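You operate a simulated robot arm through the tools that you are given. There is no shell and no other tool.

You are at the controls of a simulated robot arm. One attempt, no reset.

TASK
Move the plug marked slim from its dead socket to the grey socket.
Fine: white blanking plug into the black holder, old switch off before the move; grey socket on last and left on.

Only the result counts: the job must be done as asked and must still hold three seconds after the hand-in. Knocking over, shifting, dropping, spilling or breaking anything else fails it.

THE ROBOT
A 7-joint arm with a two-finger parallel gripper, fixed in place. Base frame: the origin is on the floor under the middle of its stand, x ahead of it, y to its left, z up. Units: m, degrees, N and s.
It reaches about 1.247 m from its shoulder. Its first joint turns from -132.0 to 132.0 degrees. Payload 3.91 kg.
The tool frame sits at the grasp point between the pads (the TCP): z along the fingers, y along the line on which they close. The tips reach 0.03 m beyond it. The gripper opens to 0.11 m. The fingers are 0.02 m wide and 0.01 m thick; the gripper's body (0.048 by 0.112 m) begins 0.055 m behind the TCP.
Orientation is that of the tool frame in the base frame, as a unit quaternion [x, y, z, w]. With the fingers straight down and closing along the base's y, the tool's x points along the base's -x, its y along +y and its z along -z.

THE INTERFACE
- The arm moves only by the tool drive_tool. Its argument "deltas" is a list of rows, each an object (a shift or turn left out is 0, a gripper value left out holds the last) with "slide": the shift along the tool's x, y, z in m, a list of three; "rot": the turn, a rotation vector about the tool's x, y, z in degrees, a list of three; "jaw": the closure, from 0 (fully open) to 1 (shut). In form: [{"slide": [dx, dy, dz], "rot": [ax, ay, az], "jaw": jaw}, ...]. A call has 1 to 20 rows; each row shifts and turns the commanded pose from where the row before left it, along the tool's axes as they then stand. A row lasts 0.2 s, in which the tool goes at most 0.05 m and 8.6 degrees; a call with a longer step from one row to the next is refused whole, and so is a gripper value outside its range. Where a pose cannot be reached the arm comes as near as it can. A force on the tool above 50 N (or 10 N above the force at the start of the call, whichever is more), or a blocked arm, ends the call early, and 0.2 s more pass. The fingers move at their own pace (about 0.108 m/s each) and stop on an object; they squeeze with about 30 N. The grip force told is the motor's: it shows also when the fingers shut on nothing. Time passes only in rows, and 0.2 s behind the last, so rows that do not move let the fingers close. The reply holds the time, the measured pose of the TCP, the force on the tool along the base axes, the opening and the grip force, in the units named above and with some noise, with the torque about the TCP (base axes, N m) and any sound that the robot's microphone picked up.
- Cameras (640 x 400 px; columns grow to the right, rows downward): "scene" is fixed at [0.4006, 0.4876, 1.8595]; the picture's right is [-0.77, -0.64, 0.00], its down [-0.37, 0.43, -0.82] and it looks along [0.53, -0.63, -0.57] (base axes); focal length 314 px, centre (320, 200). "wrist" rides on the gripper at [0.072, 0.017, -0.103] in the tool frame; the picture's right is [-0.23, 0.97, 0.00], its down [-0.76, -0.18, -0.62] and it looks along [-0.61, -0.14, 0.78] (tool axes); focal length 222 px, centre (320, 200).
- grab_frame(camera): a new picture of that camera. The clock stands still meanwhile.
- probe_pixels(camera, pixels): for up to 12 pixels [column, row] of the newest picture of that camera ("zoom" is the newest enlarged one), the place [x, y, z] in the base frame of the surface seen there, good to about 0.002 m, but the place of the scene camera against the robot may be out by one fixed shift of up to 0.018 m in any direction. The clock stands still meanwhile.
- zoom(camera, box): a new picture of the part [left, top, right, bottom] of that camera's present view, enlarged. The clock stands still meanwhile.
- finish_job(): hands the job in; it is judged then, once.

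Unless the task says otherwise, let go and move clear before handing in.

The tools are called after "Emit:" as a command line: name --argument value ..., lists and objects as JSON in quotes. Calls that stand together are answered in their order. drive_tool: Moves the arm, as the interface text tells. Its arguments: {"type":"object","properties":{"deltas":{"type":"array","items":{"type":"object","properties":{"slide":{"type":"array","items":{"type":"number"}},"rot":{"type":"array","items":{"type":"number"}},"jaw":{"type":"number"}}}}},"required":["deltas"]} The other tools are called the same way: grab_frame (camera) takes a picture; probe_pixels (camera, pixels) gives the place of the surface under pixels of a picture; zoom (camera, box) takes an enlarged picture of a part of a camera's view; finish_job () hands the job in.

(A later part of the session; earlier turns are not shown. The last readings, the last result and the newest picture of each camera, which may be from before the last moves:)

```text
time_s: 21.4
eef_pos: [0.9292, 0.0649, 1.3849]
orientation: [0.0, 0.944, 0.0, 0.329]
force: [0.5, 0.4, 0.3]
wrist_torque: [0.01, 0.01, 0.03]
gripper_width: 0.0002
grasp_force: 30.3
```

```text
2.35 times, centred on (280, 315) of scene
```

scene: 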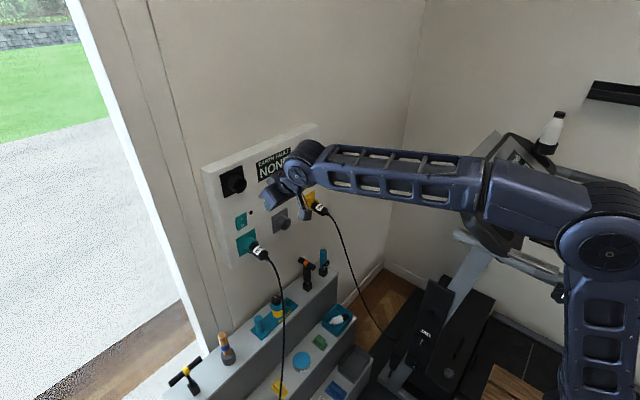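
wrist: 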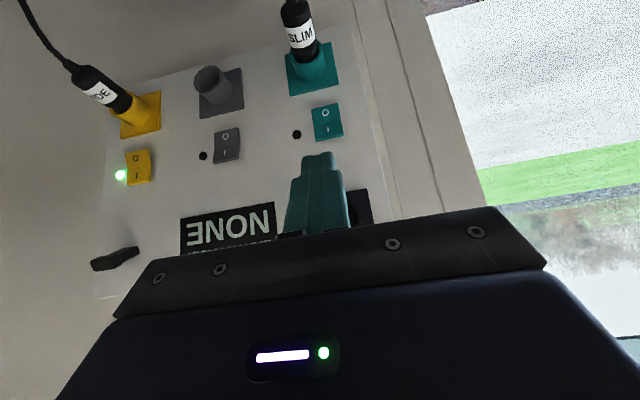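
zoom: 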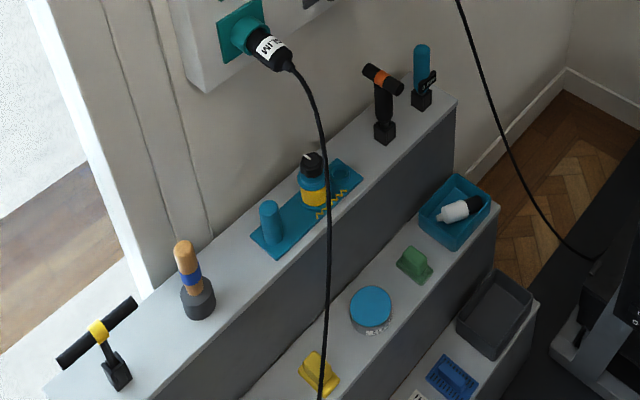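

The white plug landed cleanly inside the blue tray at about (0.93, -0.27, 0.51). Nothing around it looks disturbed, so I can fetch it. I'll map the tray, shelves, cables and treadmill before going down.

Emit:
zoom --camera "scene" --box '[290, 285, 382, 343]'

Emit:
probe_pixels --camera "zoom" --pixels '[[321, 101], [430, 165], [328, 300], [230, 212], [232, 245], [330, 320], [292, 220], [345, 190], [400, 175], [270, 205], [380, 290], [445, 185]]'

Emit:
probe_pixels --camera "scene" --pixels '[[328, 215], [336, 233], [345, 258], [354, 283], [365, 310], [385, 333], [300, 258], [303, 288], [322, 252], [280, 305], [335, 285], [310, 300]]'

Emit:
probe_pixels --camera "scene" --pixels '[[470, 240], [455, 275], [430, 330], [520, 260], [600, 300], [505, 185], [465, 195], [440, 290], [265, 275], [275, 310], [281, 350], [283, 390]]'

```text
6.90 times, centred on (336, 314) of scene
```

zoom: 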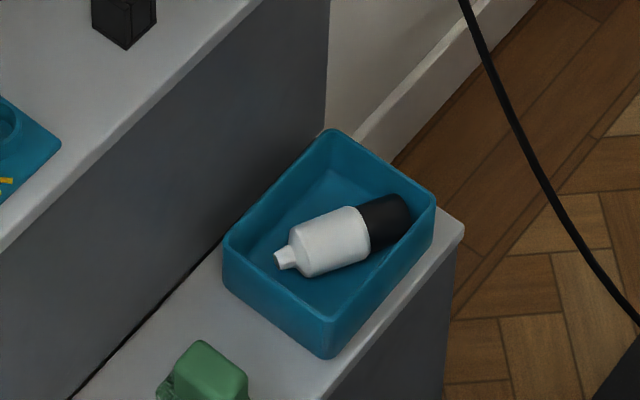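

```text
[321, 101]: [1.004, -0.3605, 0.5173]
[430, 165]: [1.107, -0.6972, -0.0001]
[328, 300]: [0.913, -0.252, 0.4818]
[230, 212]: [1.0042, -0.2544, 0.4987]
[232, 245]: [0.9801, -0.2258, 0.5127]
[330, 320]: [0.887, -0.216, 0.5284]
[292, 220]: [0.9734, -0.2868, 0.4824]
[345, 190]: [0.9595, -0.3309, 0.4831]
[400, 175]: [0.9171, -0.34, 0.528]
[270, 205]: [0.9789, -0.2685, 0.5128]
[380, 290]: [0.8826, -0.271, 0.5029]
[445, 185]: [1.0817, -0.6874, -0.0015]
```

```text
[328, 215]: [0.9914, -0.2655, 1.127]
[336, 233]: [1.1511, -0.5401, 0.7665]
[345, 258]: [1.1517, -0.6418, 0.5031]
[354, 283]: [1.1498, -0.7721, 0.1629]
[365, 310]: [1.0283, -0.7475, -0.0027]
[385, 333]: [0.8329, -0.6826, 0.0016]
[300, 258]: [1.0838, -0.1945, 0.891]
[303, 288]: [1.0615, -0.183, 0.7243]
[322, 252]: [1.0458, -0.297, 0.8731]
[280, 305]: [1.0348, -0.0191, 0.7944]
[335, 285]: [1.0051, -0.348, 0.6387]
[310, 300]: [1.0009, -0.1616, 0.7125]
```

```text
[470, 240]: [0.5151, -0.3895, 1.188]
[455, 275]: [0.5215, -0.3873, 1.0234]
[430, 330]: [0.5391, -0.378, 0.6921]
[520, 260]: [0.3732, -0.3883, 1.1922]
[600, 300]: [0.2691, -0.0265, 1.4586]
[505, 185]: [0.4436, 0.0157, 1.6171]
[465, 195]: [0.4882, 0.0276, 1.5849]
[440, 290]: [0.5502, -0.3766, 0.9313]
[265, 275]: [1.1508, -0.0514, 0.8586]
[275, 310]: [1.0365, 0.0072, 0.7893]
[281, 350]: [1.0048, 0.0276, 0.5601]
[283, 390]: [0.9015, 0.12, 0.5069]
```

The tray floor is at z≈0.482 and its rim at 0.528, spanning about x 0.885–0.985 and y -0.345 to -0.215. The upper shelf face is at x≈1.004. I need the WIDE cable's actual path, so I'll zoom along it and probe.

Emit:
zoom --camera "scene" --box '[310, 200, 370, 250]'

Emit:
probe_pixels --camera "zoom" --pixels '[[180, 155], [205, 200], [225, 250], [245, 300], [262, 350], [275, 395]]'

Emit:
zoom --camera "scene" --box '[330, 240, 410, 340]'

```text
8.00 times, centred on (340, 225) of scene
```

zoom: 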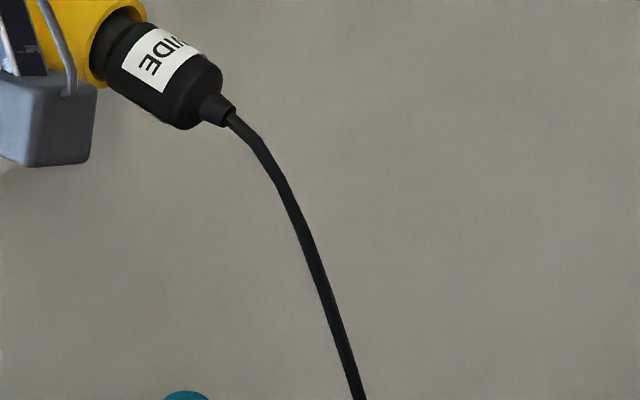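

```text
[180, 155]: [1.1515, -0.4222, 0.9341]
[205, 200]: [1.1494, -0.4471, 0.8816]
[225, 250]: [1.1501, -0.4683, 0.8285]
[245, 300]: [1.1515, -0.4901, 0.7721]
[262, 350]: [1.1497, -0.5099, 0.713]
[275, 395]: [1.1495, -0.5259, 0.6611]
```

```text
4.00 times, centred on (370, 290) of scene
```

zoom: 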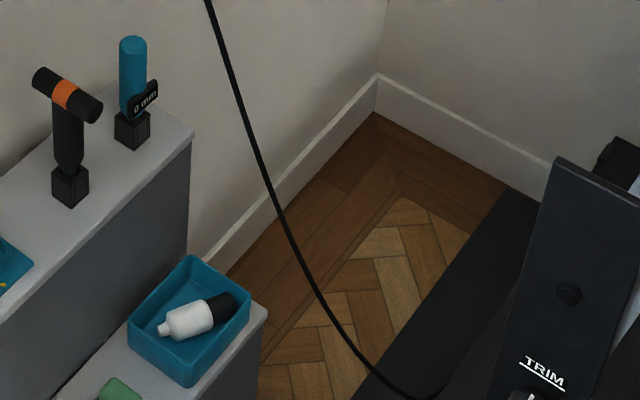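

Emit:
probe_pixels --camera "zoom" --pixels '[[210, 8], [225, 55], [241, 105], [257, 155], [274, 200], [297, 250], [325, 300], [360, 352], [395, 388], [133, 45], [150, 95], [80, 85]]'

Emit:
zoom --camera "scene" --box '[310, 200, 370, 250]'

Emit:
probe_pixels --camera "zoom" --pixels '[[250, 140], [275, 180], [295, 220], [312, 260], [328, 305], [345, 355], [358, 392], [60, 120], [20, 100], [60, 30]]'

```text
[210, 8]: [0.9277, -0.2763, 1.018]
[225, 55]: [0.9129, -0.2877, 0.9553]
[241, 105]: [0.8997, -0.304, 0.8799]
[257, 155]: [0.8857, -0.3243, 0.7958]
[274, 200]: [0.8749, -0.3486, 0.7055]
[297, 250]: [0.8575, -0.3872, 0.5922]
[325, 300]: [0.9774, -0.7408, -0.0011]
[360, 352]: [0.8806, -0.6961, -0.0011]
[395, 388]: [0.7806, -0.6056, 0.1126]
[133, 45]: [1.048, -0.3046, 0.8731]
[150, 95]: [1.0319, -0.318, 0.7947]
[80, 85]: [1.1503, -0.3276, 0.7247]
```

```text
8.00 times, centred on (340, 225) of scene
```

zoom: 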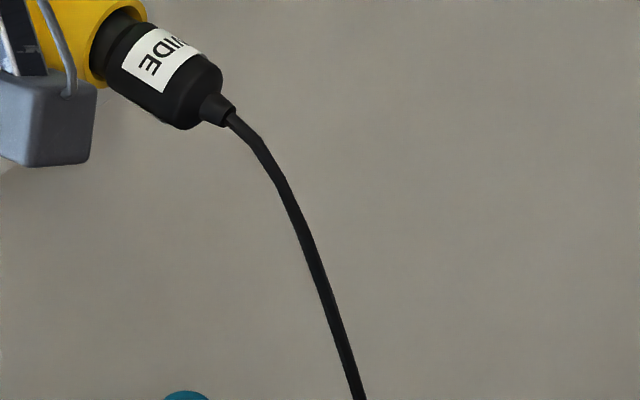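

```text
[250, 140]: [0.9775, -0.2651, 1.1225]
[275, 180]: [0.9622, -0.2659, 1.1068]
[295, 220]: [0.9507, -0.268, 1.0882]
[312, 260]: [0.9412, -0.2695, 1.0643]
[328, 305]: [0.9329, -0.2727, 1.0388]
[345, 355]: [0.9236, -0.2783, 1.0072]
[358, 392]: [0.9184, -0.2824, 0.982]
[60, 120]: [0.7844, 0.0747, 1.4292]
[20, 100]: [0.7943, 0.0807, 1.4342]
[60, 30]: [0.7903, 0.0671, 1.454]
```

The WIDE cable runs (0.93,-0.274,1.03) → (0.90,-0.304,0.88) → (0.875,-0.349,0.71) → (0.858,-0.387,0.59), so I must come at the tray from the +y side. Now I'll measure exactly how the plug lies.

Emit:
zoom --camera "scene" --box '[318, 300, 358, 340]'

Emit:
probe_pixels --camera "zoom" --pixels '[[240, 215], [270, 205], [320, 180], [360, 160], [400, 140], [420, 130], [330, 145], [355, 205], [300, 235], [410, 165], [440, 115], [390, 110]]'

```text
10.00 times, centred on (338, 320) of scene
```

zoom: 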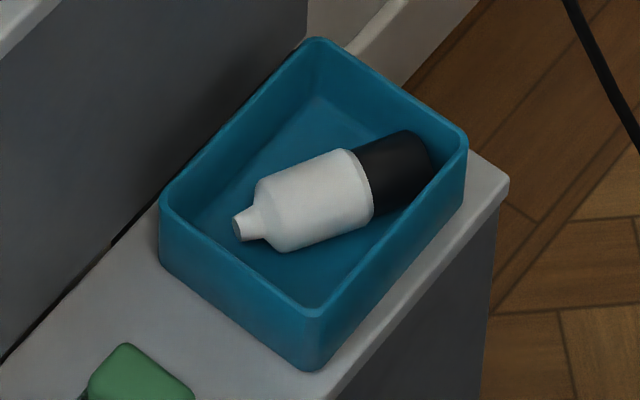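

```text
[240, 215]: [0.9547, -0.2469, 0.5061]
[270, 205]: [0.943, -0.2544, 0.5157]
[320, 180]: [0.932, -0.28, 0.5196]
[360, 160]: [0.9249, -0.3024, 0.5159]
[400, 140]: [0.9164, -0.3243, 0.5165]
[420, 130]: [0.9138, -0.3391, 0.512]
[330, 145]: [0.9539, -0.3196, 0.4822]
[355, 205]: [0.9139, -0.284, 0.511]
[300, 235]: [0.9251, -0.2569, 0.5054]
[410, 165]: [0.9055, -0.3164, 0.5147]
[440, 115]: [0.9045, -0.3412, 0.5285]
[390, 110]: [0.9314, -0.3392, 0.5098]
```

The plug lies on the tray floor (z≈0.482), axis direction about (-0.36,-0.93), shaft end near the -y wall. The hand must stay clear of the shelf face at x≈1.003, so I'll lean it towards +y. First I'll map the SLIM cable and the nearby small items.

Emit:
zoom --camera "scene" --box '[240, 250, 330, 400]'

Emit:
probe_pixels --camera "zoom" --pixels '[[268, 40], [290, 90], [300, 150], [306, 210], [308, 270], [306, 330], [302, 385], [420, 240], [365, 300], [300, 370], [390, 230], [330, 60]]'

Emit:
zoom --camera "scene" --box '[318, 300, 358, 340]'

Emit:
probe_pixels --camera "zoom" --pixels '[[315, 40], [464, 152], [316, 312], [165, 203], [185, 210], [318, 70], [440, 160], [315, 295], [125, 350], [165, 385], [350, 152], [372, 212]]'

```text
2.67 times, centred on (285, 325) of scene
```

zoom: 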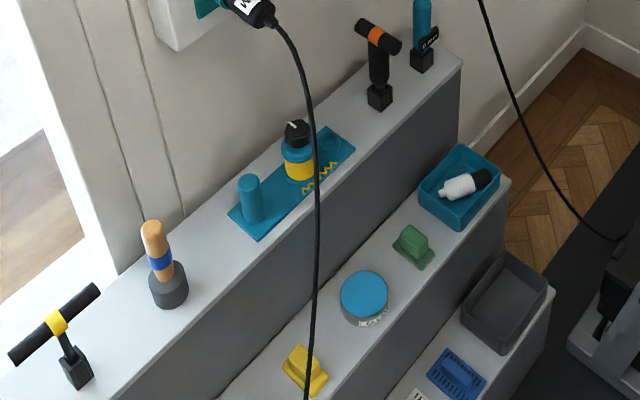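

```text
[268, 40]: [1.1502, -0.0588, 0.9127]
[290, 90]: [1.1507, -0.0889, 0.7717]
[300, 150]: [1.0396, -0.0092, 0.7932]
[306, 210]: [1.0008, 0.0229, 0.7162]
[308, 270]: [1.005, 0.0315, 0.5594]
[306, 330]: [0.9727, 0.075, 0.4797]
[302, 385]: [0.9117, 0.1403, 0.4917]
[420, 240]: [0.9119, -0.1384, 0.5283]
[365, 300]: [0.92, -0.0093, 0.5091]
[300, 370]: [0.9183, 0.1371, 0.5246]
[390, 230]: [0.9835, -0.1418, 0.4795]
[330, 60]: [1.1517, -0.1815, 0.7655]
```

```text
10.00 times, centred on (338, 320) of scene
```

zoom: 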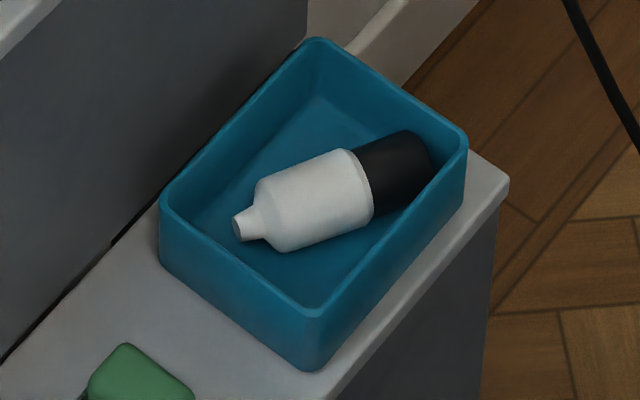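

```text
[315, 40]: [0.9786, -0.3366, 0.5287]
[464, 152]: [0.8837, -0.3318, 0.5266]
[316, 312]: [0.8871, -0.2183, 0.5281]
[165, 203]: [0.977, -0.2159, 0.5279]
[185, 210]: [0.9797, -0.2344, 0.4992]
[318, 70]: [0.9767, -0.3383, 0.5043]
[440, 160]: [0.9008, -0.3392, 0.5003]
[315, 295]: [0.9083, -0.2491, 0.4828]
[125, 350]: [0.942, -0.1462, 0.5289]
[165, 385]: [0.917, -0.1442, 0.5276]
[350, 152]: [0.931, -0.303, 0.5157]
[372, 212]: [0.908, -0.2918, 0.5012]
```

Tray rim: x 0.884–0.98, y -0.343 to -0.216. My pixels missed the SLIM cable, so I'll probe on the line of it itself.

Emit:
zoom --camera "scene" --box '[240, 250, 330, 400]'

Emit:
probe_pixels --camera "zoom" --pixels '[[282, 30], [295, 55], [305, 85], [312, 120], [316, 155], [318, 190], [317, 225], [315, 265], [313, 300], [310, 335], [307, 365], [305, 390]]'

```text
2.67 times, centred on (285, 325) of scene
```

zoom: 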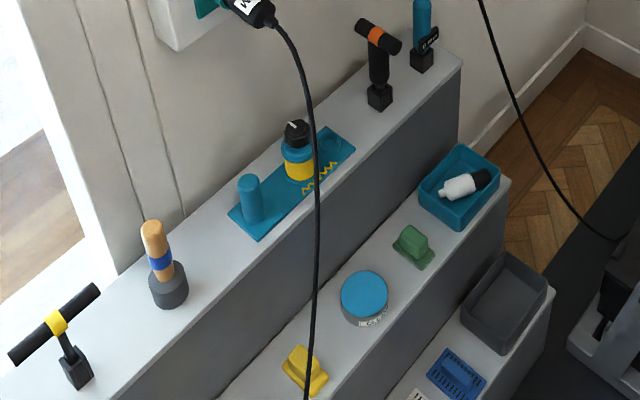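

```text
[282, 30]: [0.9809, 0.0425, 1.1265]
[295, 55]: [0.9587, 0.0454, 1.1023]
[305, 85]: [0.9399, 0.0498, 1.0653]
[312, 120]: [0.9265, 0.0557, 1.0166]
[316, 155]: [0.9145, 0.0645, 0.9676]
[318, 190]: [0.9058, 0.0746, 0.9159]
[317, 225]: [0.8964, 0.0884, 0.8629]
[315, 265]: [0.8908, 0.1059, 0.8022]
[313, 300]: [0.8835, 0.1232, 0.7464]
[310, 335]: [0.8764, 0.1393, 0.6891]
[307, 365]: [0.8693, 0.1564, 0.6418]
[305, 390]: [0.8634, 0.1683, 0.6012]
```

The SLIM cable swings away to y>0.05 as it falls, so the corridor between the cables at y≈-0.1 is clear. I'll back away from the panel and turn the fingers straight down.

Emit:
drive_tool --deltas '[{"slide": [0.0235, -0.032, -0.0186]}, {"slide": [0.0235, -0.032, -0.0186]}, {"slide": [0.0235, -0.032, -0.0186]}, {"slide": [0.0235, -0.032, -0.0186]}, {"slide": [0.0235, -0.032, -0.0186]}, {"rot": [0, 7.68, 0]}, {"rot": [0, 7.68, 0]}, {"rot": [0, 7.68, 0]}, {"rot": [0, 7.68, 0]}, {"rot": [0, 7.68, 0]}, {"jaw": 0.4}, {}]'

Emit:
grab_frame --camera "wrist"

```text
time_s: 24.0
eef_pos: [0.7809, -0.095, 1.387]
orientation: [0.001, 1.0, -0.001, 0.0]
force: [-0.2, -0.3, 0.0]
wrist_torque: [0.01, 0.02, 0.02]
gripper_width: 0.0658
grasp_force: 0.0
```

```text
taken
```

wrist: 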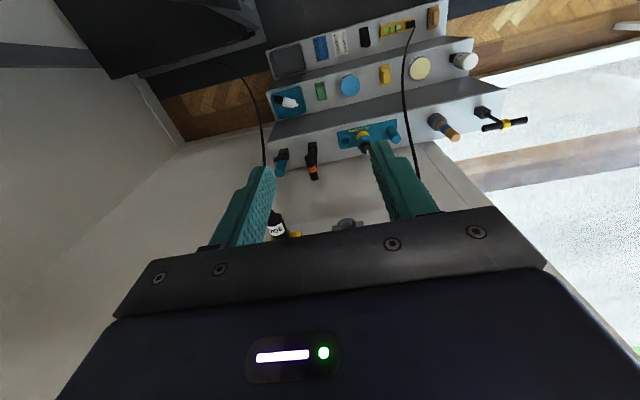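

The fingers point straight down at (0.781,-0.095,1.387), and the tray with the white plug is at (288,102) in the wrist view. I'll descend in the free corridor while yawing towards the plug's line.

Emit:
drive_tool --deltas '[{"slide": [0, 0, 0.04], "rot": [0, 0, 8.06]}, {"slide": [0, 0, 0.04], "rot": [0, 0, 8.06]}, {"slide": [0, 0, 0.04], "rot": [0, 0, 8.06]}, {"slide": [0, 0, 0.04], "rot": [0, 0, 8.06]}, {"slide": [0, 0, 0.04], "rot": [0, 0, 8.06]}, {"slide": [0, 0, 0.04], "rot": [0, 0, 8.06]}, {"slide": [0, 0, 0.04], "rot": [0, 0, 8.06]}, {}]'

Emit:
grab_frame --camera "scene"

Emit:
grab_frame --camera "wrist"

```text
time_s: 25.8
eef_pos: [0.7827, -0.095, 1.1081]
orientation: [0.472, 0.882, 0.001, 0.0]
force: [-0.6, 0.4, -0.5]
wrist_torque: [0.02, -0.01, 0.0]
gripper_width: 0.0662
grasp_force: 0.1
```

```text
taken
```

scene: 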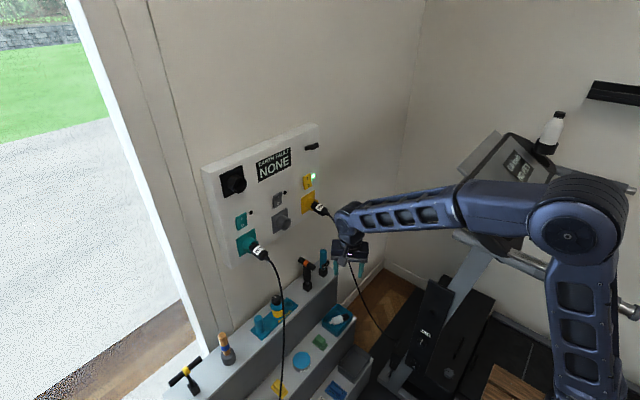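

```text
taken
```

wrist: 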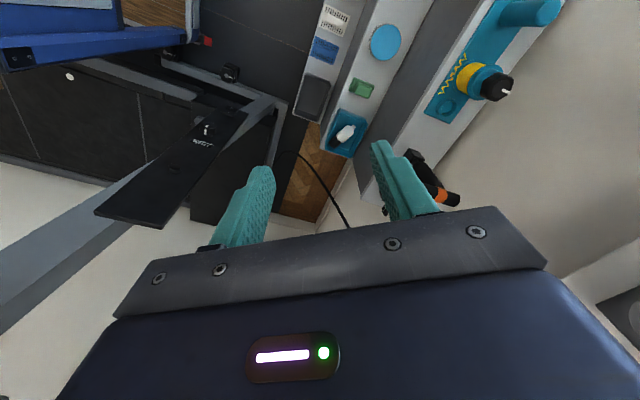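

The motion is tracking well and clear of the treadmill and both cables. I'll continue descending with the rest of the yaw.

Emit:
drive_tool --deltas '[{"slide": [0, 0, 0.04], "rot": [0, 0, 8.06]}, {"slide": [0, 0, 0.04], "rot": [0, 0, 8.06]}, {"slide": [0, 0, 0.04], "rot": [0, 0, 8.06]}, {"slide": [0, 0, 0.04], "rot": [0, 0, 8.06]}, {"slide": [0, 0, 0.04], "rot": [0, 0, 8.06]}, {"slide": [0, 0, 0.04], "rot": [0, 0, 8.06]}, {"slide": [0, 0, 0.04], "rot": [0, 0, 8.06]}, {"rot": [0, -8.45, 0]}, {"rot": [0, -8.45, 0]}, {"rot": [-7, 0, 0]}, {}]'

Emit:
grab_frame --camera "wrist"

Emit:
grab_frame --camera "scene"

```text
time_s: 28.2
eef_pos: [0.7817, -0.0957, 0.8262]
orientation: [0.819, 0.552, -0.089, 0.132]
force: [0.4, -0.4, -0.2]
wrist_torque: [0.01, 0.01, 0.0]
gripper_width: 0.0659
grasp_force: 0.0
```

```text
taken
```

wrist: 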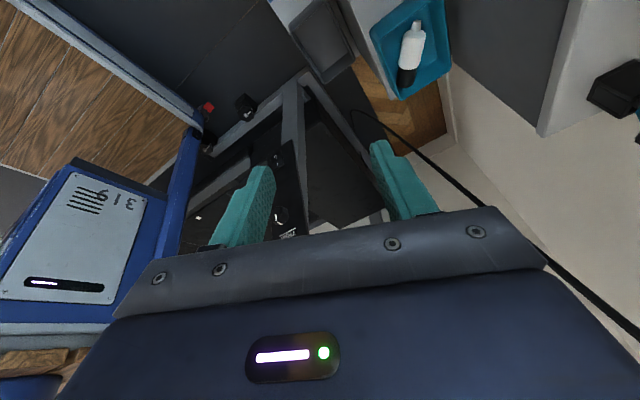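

```text
taken
```

scene: 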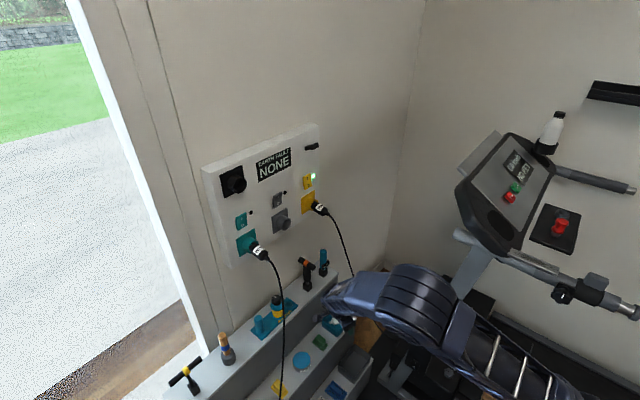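

The orientation matches the target. The tray and plug show at (410,55) in the wrist view; I'll probe them from here and check where the forearm is relative to the treadmill.

Emit:
probe_pixels --camera "scene" --pixels '[[430, 270], [455, 300], [400, 275], [480, 350], [370, 280], [520, 360], [460, 260], [475, 285], [350, 270]]'

Emit:
zoom --camera "wrist" --box '[360, 0, 470, 105]'

Emit:
probe_pixels --camera "wrist" --pixels '[[411, 40], [408, 57], [405, 75], [418, 25], [391, 98], [449, 66], [372, 38], [443, 3], [430, 60], [390, 60], [540, 130], [440, 170]]'

```text
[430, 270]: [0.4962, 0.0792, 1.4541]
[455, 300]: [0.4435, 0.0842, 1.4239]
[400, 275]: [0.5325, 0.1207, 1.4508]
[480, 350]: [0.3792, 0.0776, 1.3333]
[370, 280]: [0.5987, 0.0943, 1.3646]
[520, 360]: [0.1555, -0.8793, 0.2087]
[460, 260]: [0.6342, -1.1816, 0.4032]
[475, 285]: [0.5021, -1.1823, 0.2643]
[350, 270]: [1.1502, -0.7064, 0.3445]
```

```text
3.81 times, centred on (415, 52) of wrist
```

zoom: 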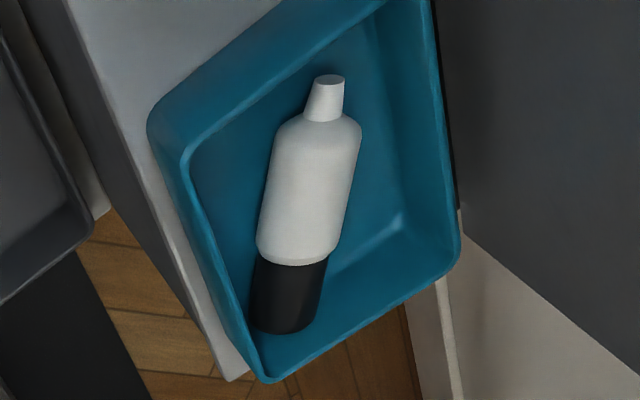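

```text
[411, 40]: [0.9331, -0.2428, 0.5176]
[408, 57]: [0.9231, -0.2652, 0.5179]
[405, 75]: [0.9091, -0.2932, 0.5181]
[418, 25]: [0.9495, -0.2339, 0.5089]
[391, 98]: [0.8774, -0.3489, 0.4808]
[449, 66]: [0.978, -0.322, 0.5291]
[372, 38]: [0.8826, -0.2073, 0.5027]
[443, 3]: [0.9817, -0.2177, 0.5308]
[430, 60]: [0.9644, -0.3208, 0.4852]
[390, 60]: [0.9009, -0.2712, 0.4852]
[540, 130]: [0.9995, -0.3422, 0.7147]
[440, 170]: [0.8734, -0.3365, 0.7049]
```

The elbow stays high (z≈1.45), so the forearm is clear. From the wrist zoom I'll probe the plug's axis, edges and the tray's rim and floor precisely.

Emit:
probe_pixels --camera "zoom" --pixels '[[330, 82], [328, 105], [318, 150], [308, 200], [298, 245], [290, 290], [286, 322], [266, 205], [350, 190], [256, 300], [322, 290], [220, 240]]'

Emit:
zoom --camera "wrist" --box '[360, 0, 470, 105]'

Emit:
probe_pixels --camera "zoom" --pixels '[[152, 120], [262, 380], [456, 245], [175, 170], [220, 280], [430, 60], [445, 150], [330, 350], [395, 305], [380, 150], [370, 220], [200, 160]]'

```text
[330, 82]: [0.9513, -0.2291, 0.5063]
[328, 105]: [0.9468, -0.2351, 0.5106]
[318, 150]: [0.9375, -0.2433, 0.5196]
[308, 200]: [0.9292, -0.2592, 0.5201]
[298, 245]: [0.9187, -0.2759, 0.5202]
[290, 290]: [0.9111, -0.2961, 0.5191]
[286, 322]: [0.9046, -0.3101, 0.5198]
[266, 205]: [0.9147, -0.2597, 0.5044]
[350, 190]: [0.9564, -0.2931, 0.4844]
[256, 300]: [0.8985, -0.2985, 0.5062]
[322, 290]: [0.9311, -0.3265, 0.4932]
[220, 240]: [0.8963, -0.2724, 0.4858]
```

```text
3.81 times, centred on (415, 52) of wrist
```

zoom: 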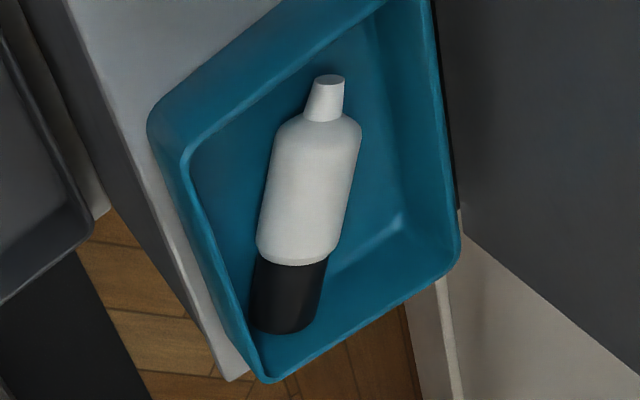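

```text
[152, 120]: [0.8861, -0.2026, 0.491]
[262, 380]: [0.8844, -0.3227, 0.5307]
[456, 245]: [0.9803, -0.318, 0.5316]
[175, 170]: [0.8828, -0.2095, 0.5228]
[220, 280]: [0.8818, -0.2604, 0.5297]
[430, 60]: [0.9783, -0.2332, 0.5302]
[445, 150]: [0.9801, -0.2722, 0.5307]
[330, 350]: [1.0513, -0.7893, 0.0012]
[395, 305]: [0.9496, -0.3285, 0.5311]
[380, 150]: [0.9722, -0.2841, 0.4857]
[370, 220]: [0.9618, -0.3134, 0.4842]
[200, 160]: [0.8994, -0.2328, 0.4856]
```

Wrist probes put the tray rim at x 0.882–0.981, y≈-0.20 to -0.33, floor z≈0.485. The plug's nub is at (0.951,-0.229) and its shaft end near (0.911,-0.316). To keep the camera off the shelf face I'll close exactly along x and let the fingers square the plug up, so I'm turning back 22° and moving to a hover point above it.

Emit:
drive_tool --deltas '[{"rot": [0, 0, -7.28], "jaw": 0.545}, {"rot": [0, 0, -7.28]}, {"rot": [0, 0, -7.29]}, {"slide": [-0.00759, 0.01904, 0.02786]}, {"slide": [-0.00759, 0.01904, 0.02786]}, {"slide": [-0.00759, 0.01904, 0.02786]}, {"slide": [-0.00759, 0.01904, 0.02786]}, {"slide": [-0.00759, 0.01904, 0.02786]}, {}]'

Emit:
grab_frame --camera "wrist"

Emit:
grab_frame --camera "scene"

```text
time_s: 30.2
eef_pos: [0.872, -0.1744, 0.7039]
orientation: [0.698, 0.698, -0.112, 0.112]
force: [-0.5, -0.3, -1.1]
wrist_torque: [-0.02, -0.01, -0.02]
gripper_width: 0.0498
grasp_force: 0.2
```

```text
taken
```

wrist: 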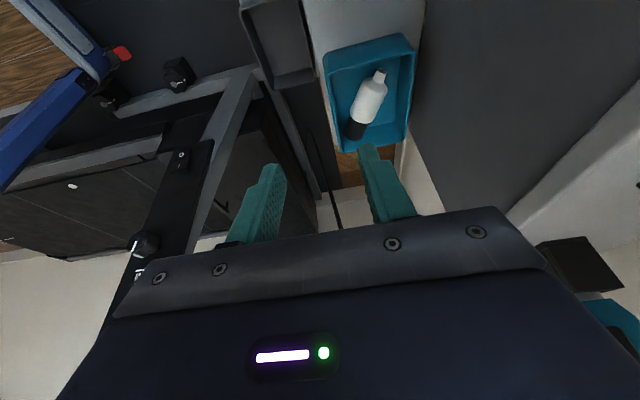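

```text
taken
```

scene: 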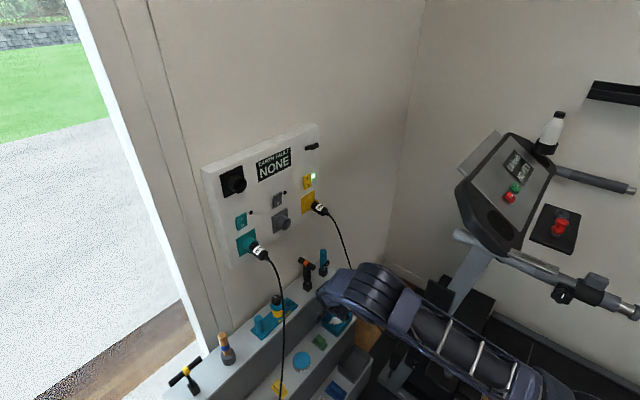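

The fingers are aligned with the base axes and the plug shows at (367,103). I'll finish the approach to the hover point and look again from close.

Emit:
drive_tool --deltas '[{"slide": [-0.00759, 0.0207, 0.0235]}, {"slide": [-0.00759, 0.0207, 0.0235]}, {"slide": [-0.00759, 0.0207, 0.0235]}, {}]'

Emit:
grab_frame --camera "wrist"

Emit:
zoom --camera "wrist" --box '[240, 60, 400, 180]'

Emit:
probe_pixels --camera "wrist" --pixels '[[335, 100], [330, 120], [325, 140], [320, 160], [310, 120], [350, 130], [270, 110], [390, 90], [300, 180], [380, 160], [560, 250], [600, 300]]'

```text
time_s: 31.2
eef_pos: [0.9367, -0.2169, 0.6468]
orientation: [0.698, 0.698, -0.112, 0.112]
force: [0.3, 0.3, 0.3]
wrist_torque: [-0.01, 0.0, 0.0]
gripper_width: 0.0503
grasp_force: 0.1
```

```text
taken
```

wrist: 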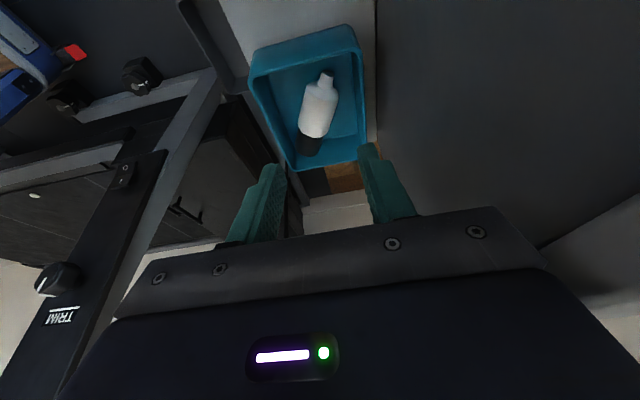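

```text
3.33 times, centred on (320, 120) of wrist
```

zoom: 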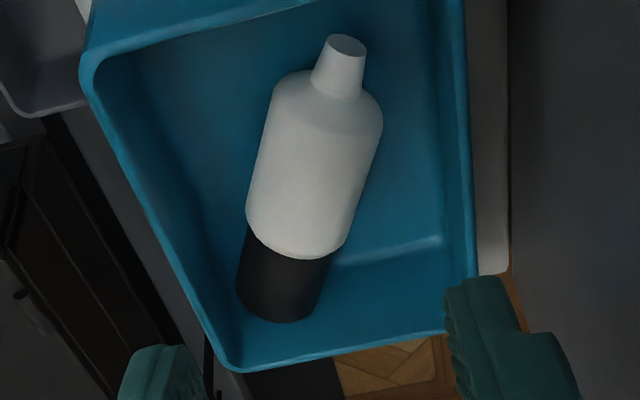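

```text
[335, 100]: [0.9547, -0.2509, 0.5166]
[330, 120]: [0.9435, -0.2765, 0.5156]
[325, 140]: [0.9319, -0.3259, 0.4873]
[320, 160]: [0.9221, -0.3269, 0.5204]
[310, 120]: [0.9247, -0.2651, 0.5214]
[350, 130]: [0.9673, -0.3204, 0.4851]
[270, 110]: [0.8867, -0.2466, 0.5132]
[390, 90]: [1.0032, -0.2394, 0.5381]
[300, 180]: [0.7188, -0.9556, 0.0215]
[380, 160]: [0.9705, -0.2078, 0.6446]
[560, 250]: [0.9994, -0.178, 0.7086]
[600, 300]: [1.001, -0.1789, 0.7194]
```

From here I can fix the plug's line well. I'll probe along its centre and both edges in the zoom.

Emit:
probe_pixels --camera "zoom" --pixels '[[346, 48], [338, 85], [325, 120], [313, 165], [302, 210], [290, 245], [283, 280], [276, 312], [262, 165], [364, 165], [246, 270], [318, 285]]'

```text
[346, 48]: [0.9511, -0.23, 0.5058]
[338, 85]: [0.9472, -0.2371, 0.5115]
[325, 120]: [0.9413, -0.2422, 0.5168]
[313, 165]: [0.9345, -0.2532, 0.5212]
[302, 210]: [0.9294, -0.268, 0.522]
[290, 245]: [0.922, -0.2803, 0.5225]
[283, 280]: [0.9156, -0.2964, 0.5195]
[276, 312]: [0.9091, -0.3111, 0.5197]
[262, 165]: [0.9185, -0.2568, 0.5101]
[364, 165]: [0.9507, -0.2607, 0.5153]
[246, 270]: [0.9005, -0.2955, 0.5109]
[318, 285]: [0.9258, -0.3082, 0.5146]
```

The plug's axis runs from the nub at (0.951,-0.230) through the body/shaft join at (0.925,-0.282), about 26° off the y axis. I'll turn 8° towards it, open to about 0.054 m and descend most of the way.

Emit:
drive_tool --deltas '[{"slide": [-0.0027, -0.004, 0], "jaw": 0.5}, {"rot": [0, 0, 8.0]}, {"slide": [0, 0, 0.025]}, {"slide": [0, 0, 0.025]}, {"slide": [0, 0, 0.02]}, {"slide": [0, 0, 0.01]}, {}]'

Emit:
grab_frame --camera "wrist"

Emit:
zoom --camera "wrist" --box '[220, 60, 420, 210]'

```text
time_s: 32.8
eef_pos: [0.9308, -0.2456, 0.5686]
orientation: [0.745, 0.648, -0.104, 0.12]
force: [0.6, 0.3, -0.2]
wrist_torque: [0.01, 0.0, 0.0]
gripper_width: 0.055
grasp_force: 0.0
```

```text
taken
```

wrist: 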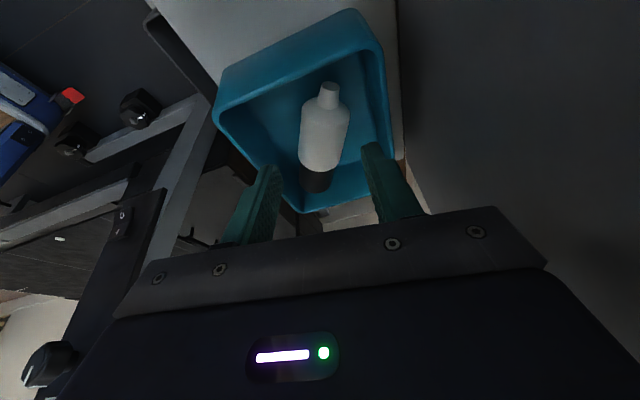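

```text
2.67 times, centred on (320, 135) of wrist
```

zoom: 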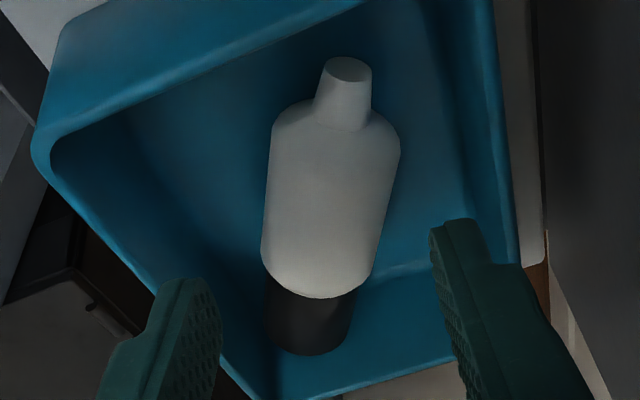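

The tips are just above the rim. I need to be sure the left finger will drop inside the tray wall, so I'll probe both tips and the rim beside them.

Emit:
probe_pixels --camera "zoom" --pixels '[[180, 282], [210, 285], [150, 300], [200, 330], [445, 222], [470, 222], [435, 235], [500, 265], [235, 345], [150, 255], [505, 200], [300, 330]]'

```text
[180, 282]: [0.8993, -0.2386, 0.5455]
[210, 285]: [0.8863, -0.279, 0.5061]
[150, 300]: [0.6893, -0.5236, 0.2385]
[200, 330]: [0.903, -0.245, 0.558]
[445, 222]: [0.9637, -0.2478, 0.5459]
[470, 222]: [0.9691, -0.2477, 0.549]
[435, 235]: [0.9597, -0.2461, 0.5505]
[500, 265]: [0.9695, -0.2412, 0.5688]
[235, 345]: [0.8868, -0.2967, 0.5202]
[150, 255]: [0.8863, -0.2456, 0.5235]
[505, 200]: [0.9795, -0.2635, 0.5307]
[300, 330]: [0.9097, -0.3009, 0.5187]
```

Both fingers clear the tray walls by about 6 mm (tips at x 0.893–0.970, walls at 0.887 and 0.976). I'll lower the rest of the way slowly.

Emit:
drive_tool --deltas '[{"slide": [0, 0, 0.012]}, {"slide": [0, 0, 0.012]}, {"slide": [0, 0, 0.01]}, {"slide": [0, 0, 0.006]}, {"slide": [0, 0, 0.005]}, {}]'

Emit:
grab_frame --camera "wrist"

Emit:
zoom --camera "wrist" --box '[220, 80, 420, 220]'

Emit:
zoom --camera "scene" --box '[290, 240, 400, 340]'

```text
time_s: 34.2
eef_pos: [0.9355, -0.2602, 0.5267]
orientation: [0.745, 0.648, -0.104, 0.12]
force: [-0.1, 0.2, -0.7]
wrist_torque: [0.0, 0.01, -0.02]
gripper_width: 0.0552
grasp_force: 0.1
```

```text
taken
```

wrist: 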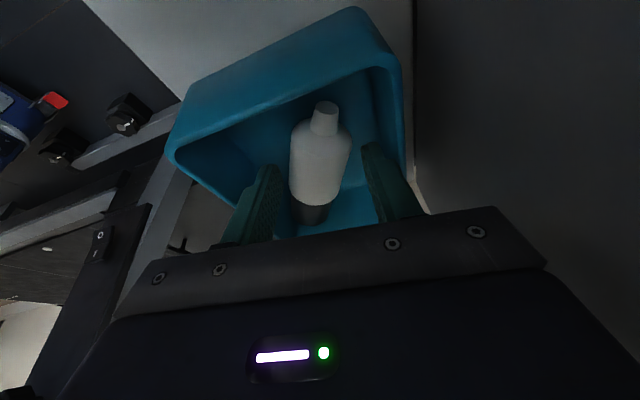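

```text
2.86 times, centred on (320, 150) of wrist
```

zoom: 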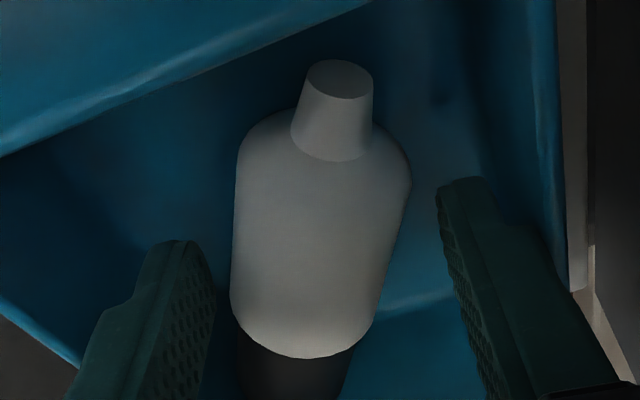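

```text
4.00 times, centred on (345, 290) of scene
```

zoom: 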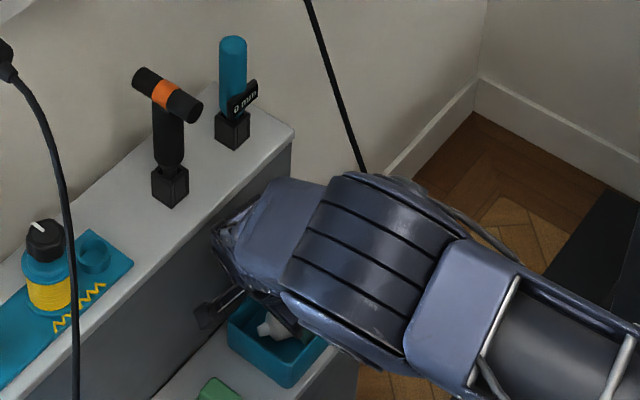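

The fingers are either side of the body with no contact force. I'll go 5 mm lower and close in stages so the plug squares itself up.

Emit:
drive_tool --deltas '[{"slide": [0, 0, 0.003]}, {"slide": [0, 0, 0.0025]}, {"jaw": 0.56}, {"jaw": 0.6}, {"jaw": 0.64}, {"jaw": 0.68}, {"jaw": 0.75}, {"jaw": 1.0}, {}, {}]'

Emit:
grab_frame --camera "wrist"

Emit:
zoom --camera "wrist" --box '[220, 80, 420, 220]'

```text
time_s: 36.4
eef_pos: [0.9341, -0.2615, 0.5237]
orientation: [0.745, 0.648, -0.103, 0.12]
force: [0.2, 0.1, 0.5]
wrist_torque: [0.01, -0.08, -0.02]
gripper_width: 0.0377
grasp_force: 29.4
```

```text
taken
```

wrist: 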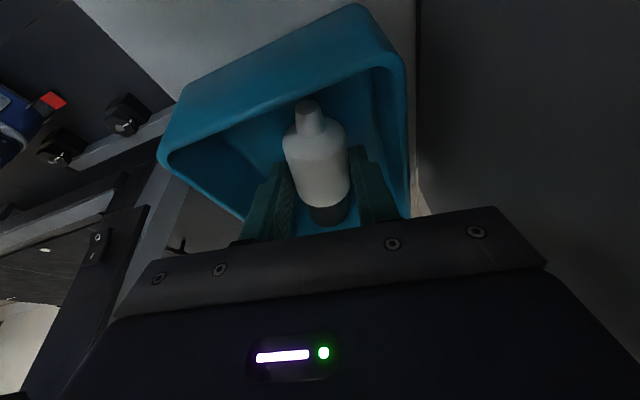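

```text
2.86 times, centred on (320, 150) of wrist
```

zoom: 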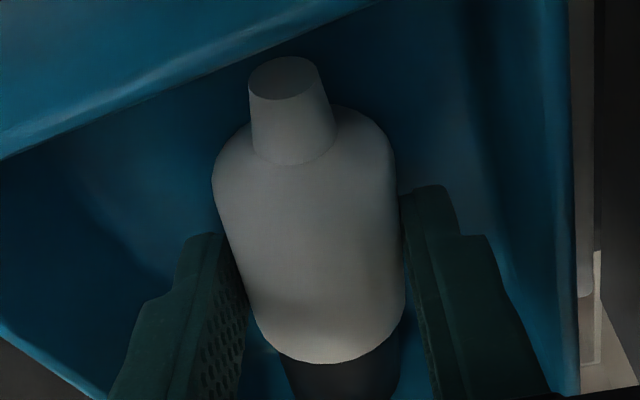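

The grip is closed at 0.0377 m with 29 N. I'll lift slowly straight up and check that it holds.

Emit:
drive_tool --deltas '[{"slide": [-0.0016, 0.0002, -0.0047]}, {"slide": [-0.0016, 0.0002, -0.0047]}, {"slide": [-0.0031, 0.0004, -0.0095]}, {"slide": [-0.0031, 0.0004, -0.0095]}, {"slide": [-0.0031, 0.0004, -0.0095]}, {}]'

Emit:
grab_frame --camera "wrist"

Emit:
zoom --camera "wrist" --box '[220, 80, 420, 220]'

```text
time_s: 37.8
eef_pos: [0.934, -0.2615, 0.5624]
orientation: [0.745, 0.648, -0.104, 0.12]
force: [0.4, -0.1, -0.2]
wrist_torque: [0.02, 0.0, 0.01]
gripper_width: 0.0374
grasp_force: 30.4
```

```text
taken
```

wrist: 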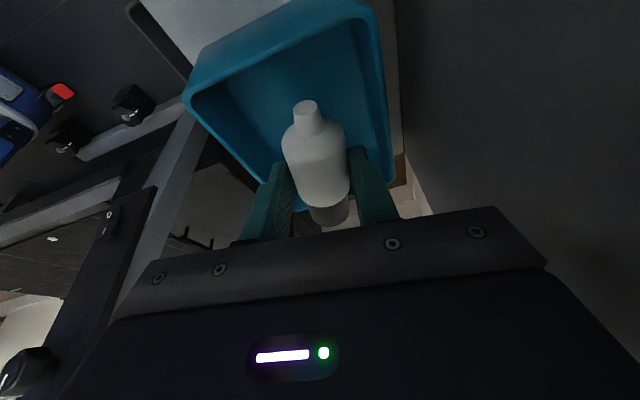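

```text
2.86 times, centred on (320, 150) of wrist
```

zoom: 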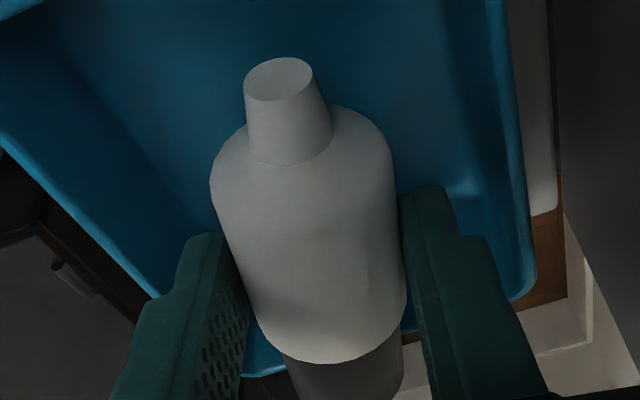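

It holds. I'll keep lifting slowly to clear the rim, then back out along the free corridor.

Emit:
drive_tool --deltas '[{"slide": [-0.0047, 0.0007, -0.0142]}, {"slide": [-0.0047, 0.0007, -0.0142]}, {"slide": [-0.0047, 0.0007, -0.0142]}, {"slide": [-0.0047, 0.0007, -0.0142]}, {"slide": [-0.0047, 0.0007, -0.0142]}, {"slide": [-0.0047, 0.0007, -0.0142]}, {"slide": [-0.0047, 0.0007, -0.0142]}, {"slide": [-0.0047, 0.0007, -0.0142]}, {}]'

Emit:
grab_frame --camera "wrist"

Emit:
zoom --camera "wrist" --box '[220, 80, 420, 220]'

Emit:
grab_frame --camera "scene"

```text
time_s: 39.8
eef_pos: [0.9338, -0.2629, 0.6827]
orientation: [0.745, 0.648, -0.104, 0.12]
force: [0.1, 0.7, -0.6]
wrist_torque: [0.08, -0.02, -0.01]
gripper_width: 0.0367
grasp_force: 30.2
```

```text
taken
```

wrist: 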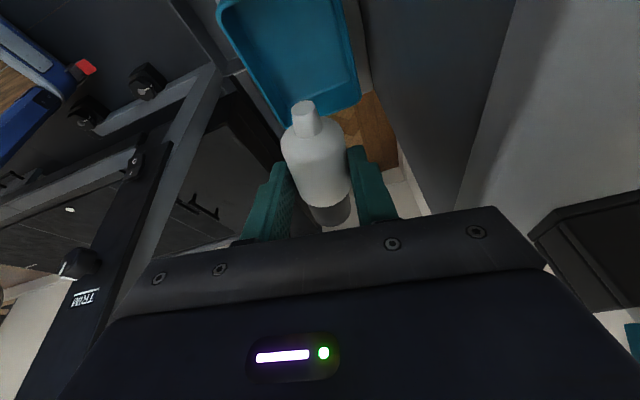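

```text
2.86 times, centred on (320, 150) of wrist
```

zoom: 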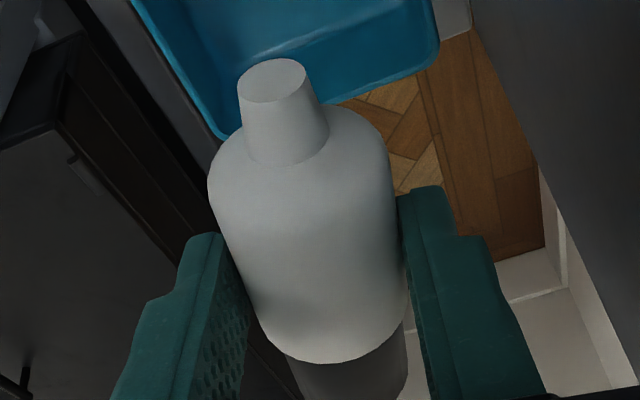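

```text
taken
```

scene: 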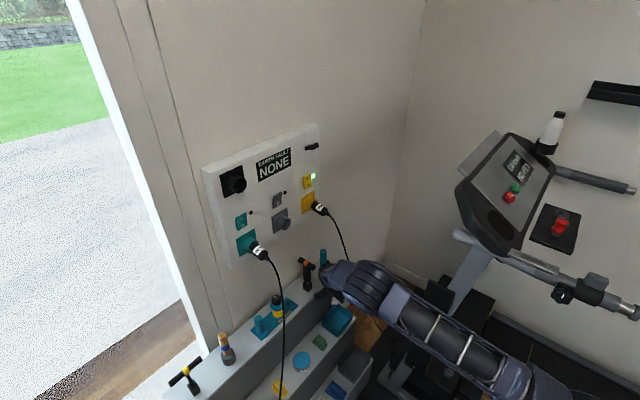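

Still held, and the width is settling to 0.0367 as the plug aligns with the pads. I'll back out diagonally to the open corridor.

Emit:
drive_tool --deltas '[{"slide": [0.0036, -0.007, -0.008]}, {"slide": [0.0072, -0.014, -0.0159]}, {"slide": [0.0072, -0.014, -0.0159]}, {"slide": [0.0072, -0.014, -0.0159]}, {"slide": [0.0072, -0.014, -0.0159]}, {"slide": [0.0072, -0.014, -0.0159]}, {"slide": [0.0072, -0.014, -0.0159]}, {"slide": [0.0072, -0.014, -0.0159]}, {"slide": [0.0072, -0.014, -0.0159]}, {"slide": [0.0072, -0.014, -0.0159]}, {"slide": [0.0072, -0.014, -0.0159]}, {"slide": [0.0072, -0.014, -0.0159]}, {}]'

Emit:
grab_frame --camera "wrist"

```text
time_s: 42.6
eef_pos: [0.7863, -0.105, 0.8213]
orientation: [0.745, 0.648, -0.104, 0.12]
force: [0.2, 0.2, -0.6]
wrist_torque: [0.04, 0.0, -0.02]
gripper_width: 0.0356
grasp_force: 29.8
```

```text
taken
```

wrist: 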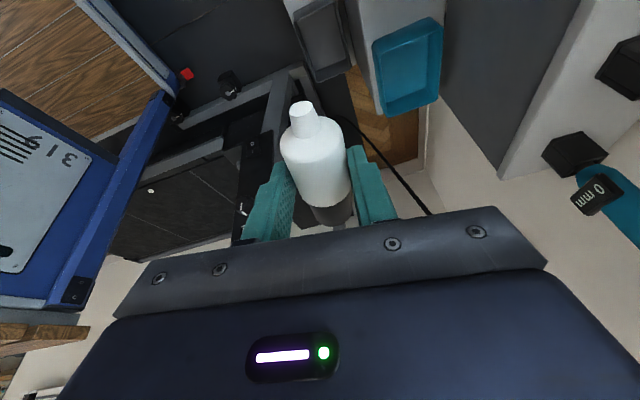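

The plug is still in place (nub at 303,107; width 0.0356). Now I'll turn the hand about the vertical by 97.6° so the shaft points at the panel, rising gently as I go.

Emit:
drive_tool --deltas '[{"slide": [-0.0062, 0.0009, -0.019], "rot": [-2.52, 0.354, -7.72]}, {"slide": [-0.0062, 0.0009, -0.019], "rot": [-2.52, 0.354, -7.72]}, {"slide": [-0.0062, 0.0009, -0.019], "rot": [-2.52, 0.354, -7.72]}, {"slide": [-0.0062, 0.0009, -0.019], "rot": [-2.52, 0.354, -7.72]}, {"slide": [-0.0062, 0.0009, -0.019], "rot": [-2.52, 0.354, -7.72]}, {"slide": [-0.0062, 0.0009, -0.019], "rot": [-2.52, 0.354, -7.72]}, {}]'

Emit:
grab_frame --camera "wrist"

```text
time_s: 44.2
eef_pos: [0.7873, -0.1066, 0.9424]
orientation: [0.41, 0.898, -0.046, 0.152]
force: [0.1, 0.5, -1.8]
wrist_torque: [0.01, 0.01, 0.03]
gripper_width: 0.0358
grasp_force: 30.1
```

```text
taken
```

wrist: 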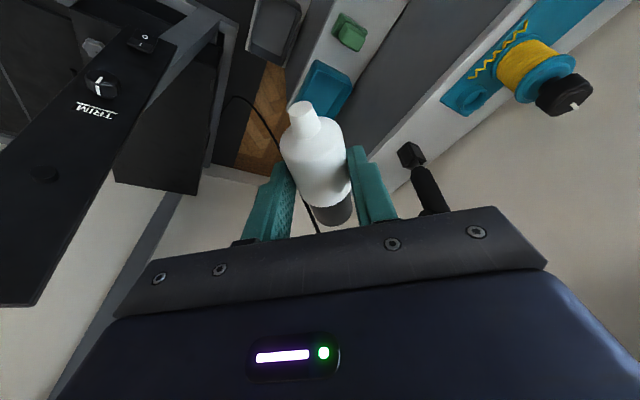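

The plug stays put in the grip and the turn is half done. I'll continue the other half and level the small roll.

Emit:
drive_tool --deltas '[{"slide": [-0.0062, 0.0009, -0.019], "rot": [-2.52, 0.354, -7.72]}, {"slide": [-0.0062, 0.0009, -0.019], "rot": [-2.52, 0.354, -7.72]}, {"slide": [-0.0062, 0.0009, -0.019], "rot": [-2.52, 0.354, -7.72]}, {"slide": [-0.0062, 0.0009, -0.019], "rot": [-2.52, 0.354, -7.72]}, {"slide": [-0.0062, 0.0009, -0.019], "rot": [-2.52, 0.354, -7.72]}, {"slide": [-0.0062, 0.0009, -0.019], "rot": [-2.52, 0.354, -7.72]}, {"rot": [2.376, 0, -0.7765]}, {}]'

Emit:
grab_frame --camera "wrist"

Emit:
grab_frame --camera "scene"

```text
time_s: 46.0
eef_pos: [0.7857, -0.1059, 1.0644]
orientation: [-0.002, 0.988, 0.0, 0.157]
force: [-0.6, 0.5, -0.1]
wrist_torque: [-0.01, 0.0, -0.02]
gripper_width: 0.0358
grasp_force: 29.9
```

```text
taken
```

wrist: 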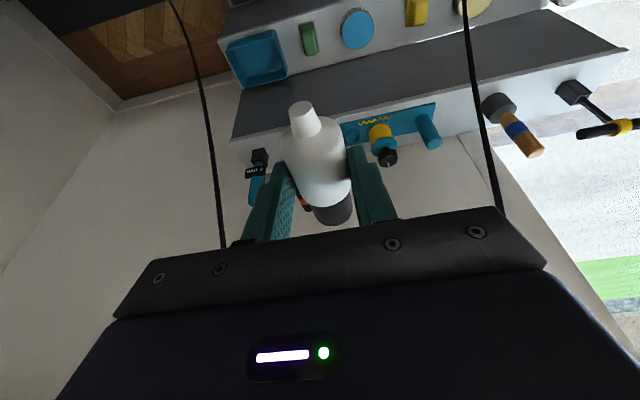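

```text
taken
```

scene: 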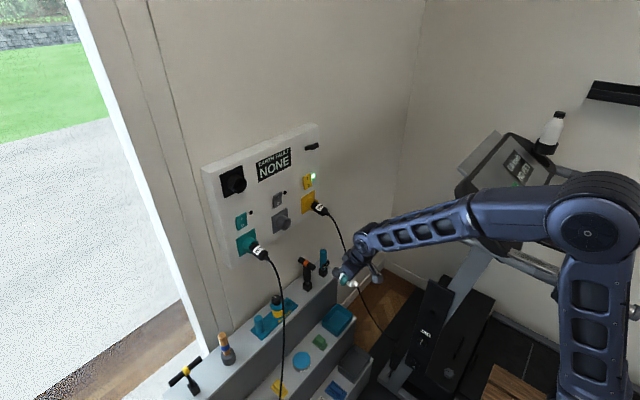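

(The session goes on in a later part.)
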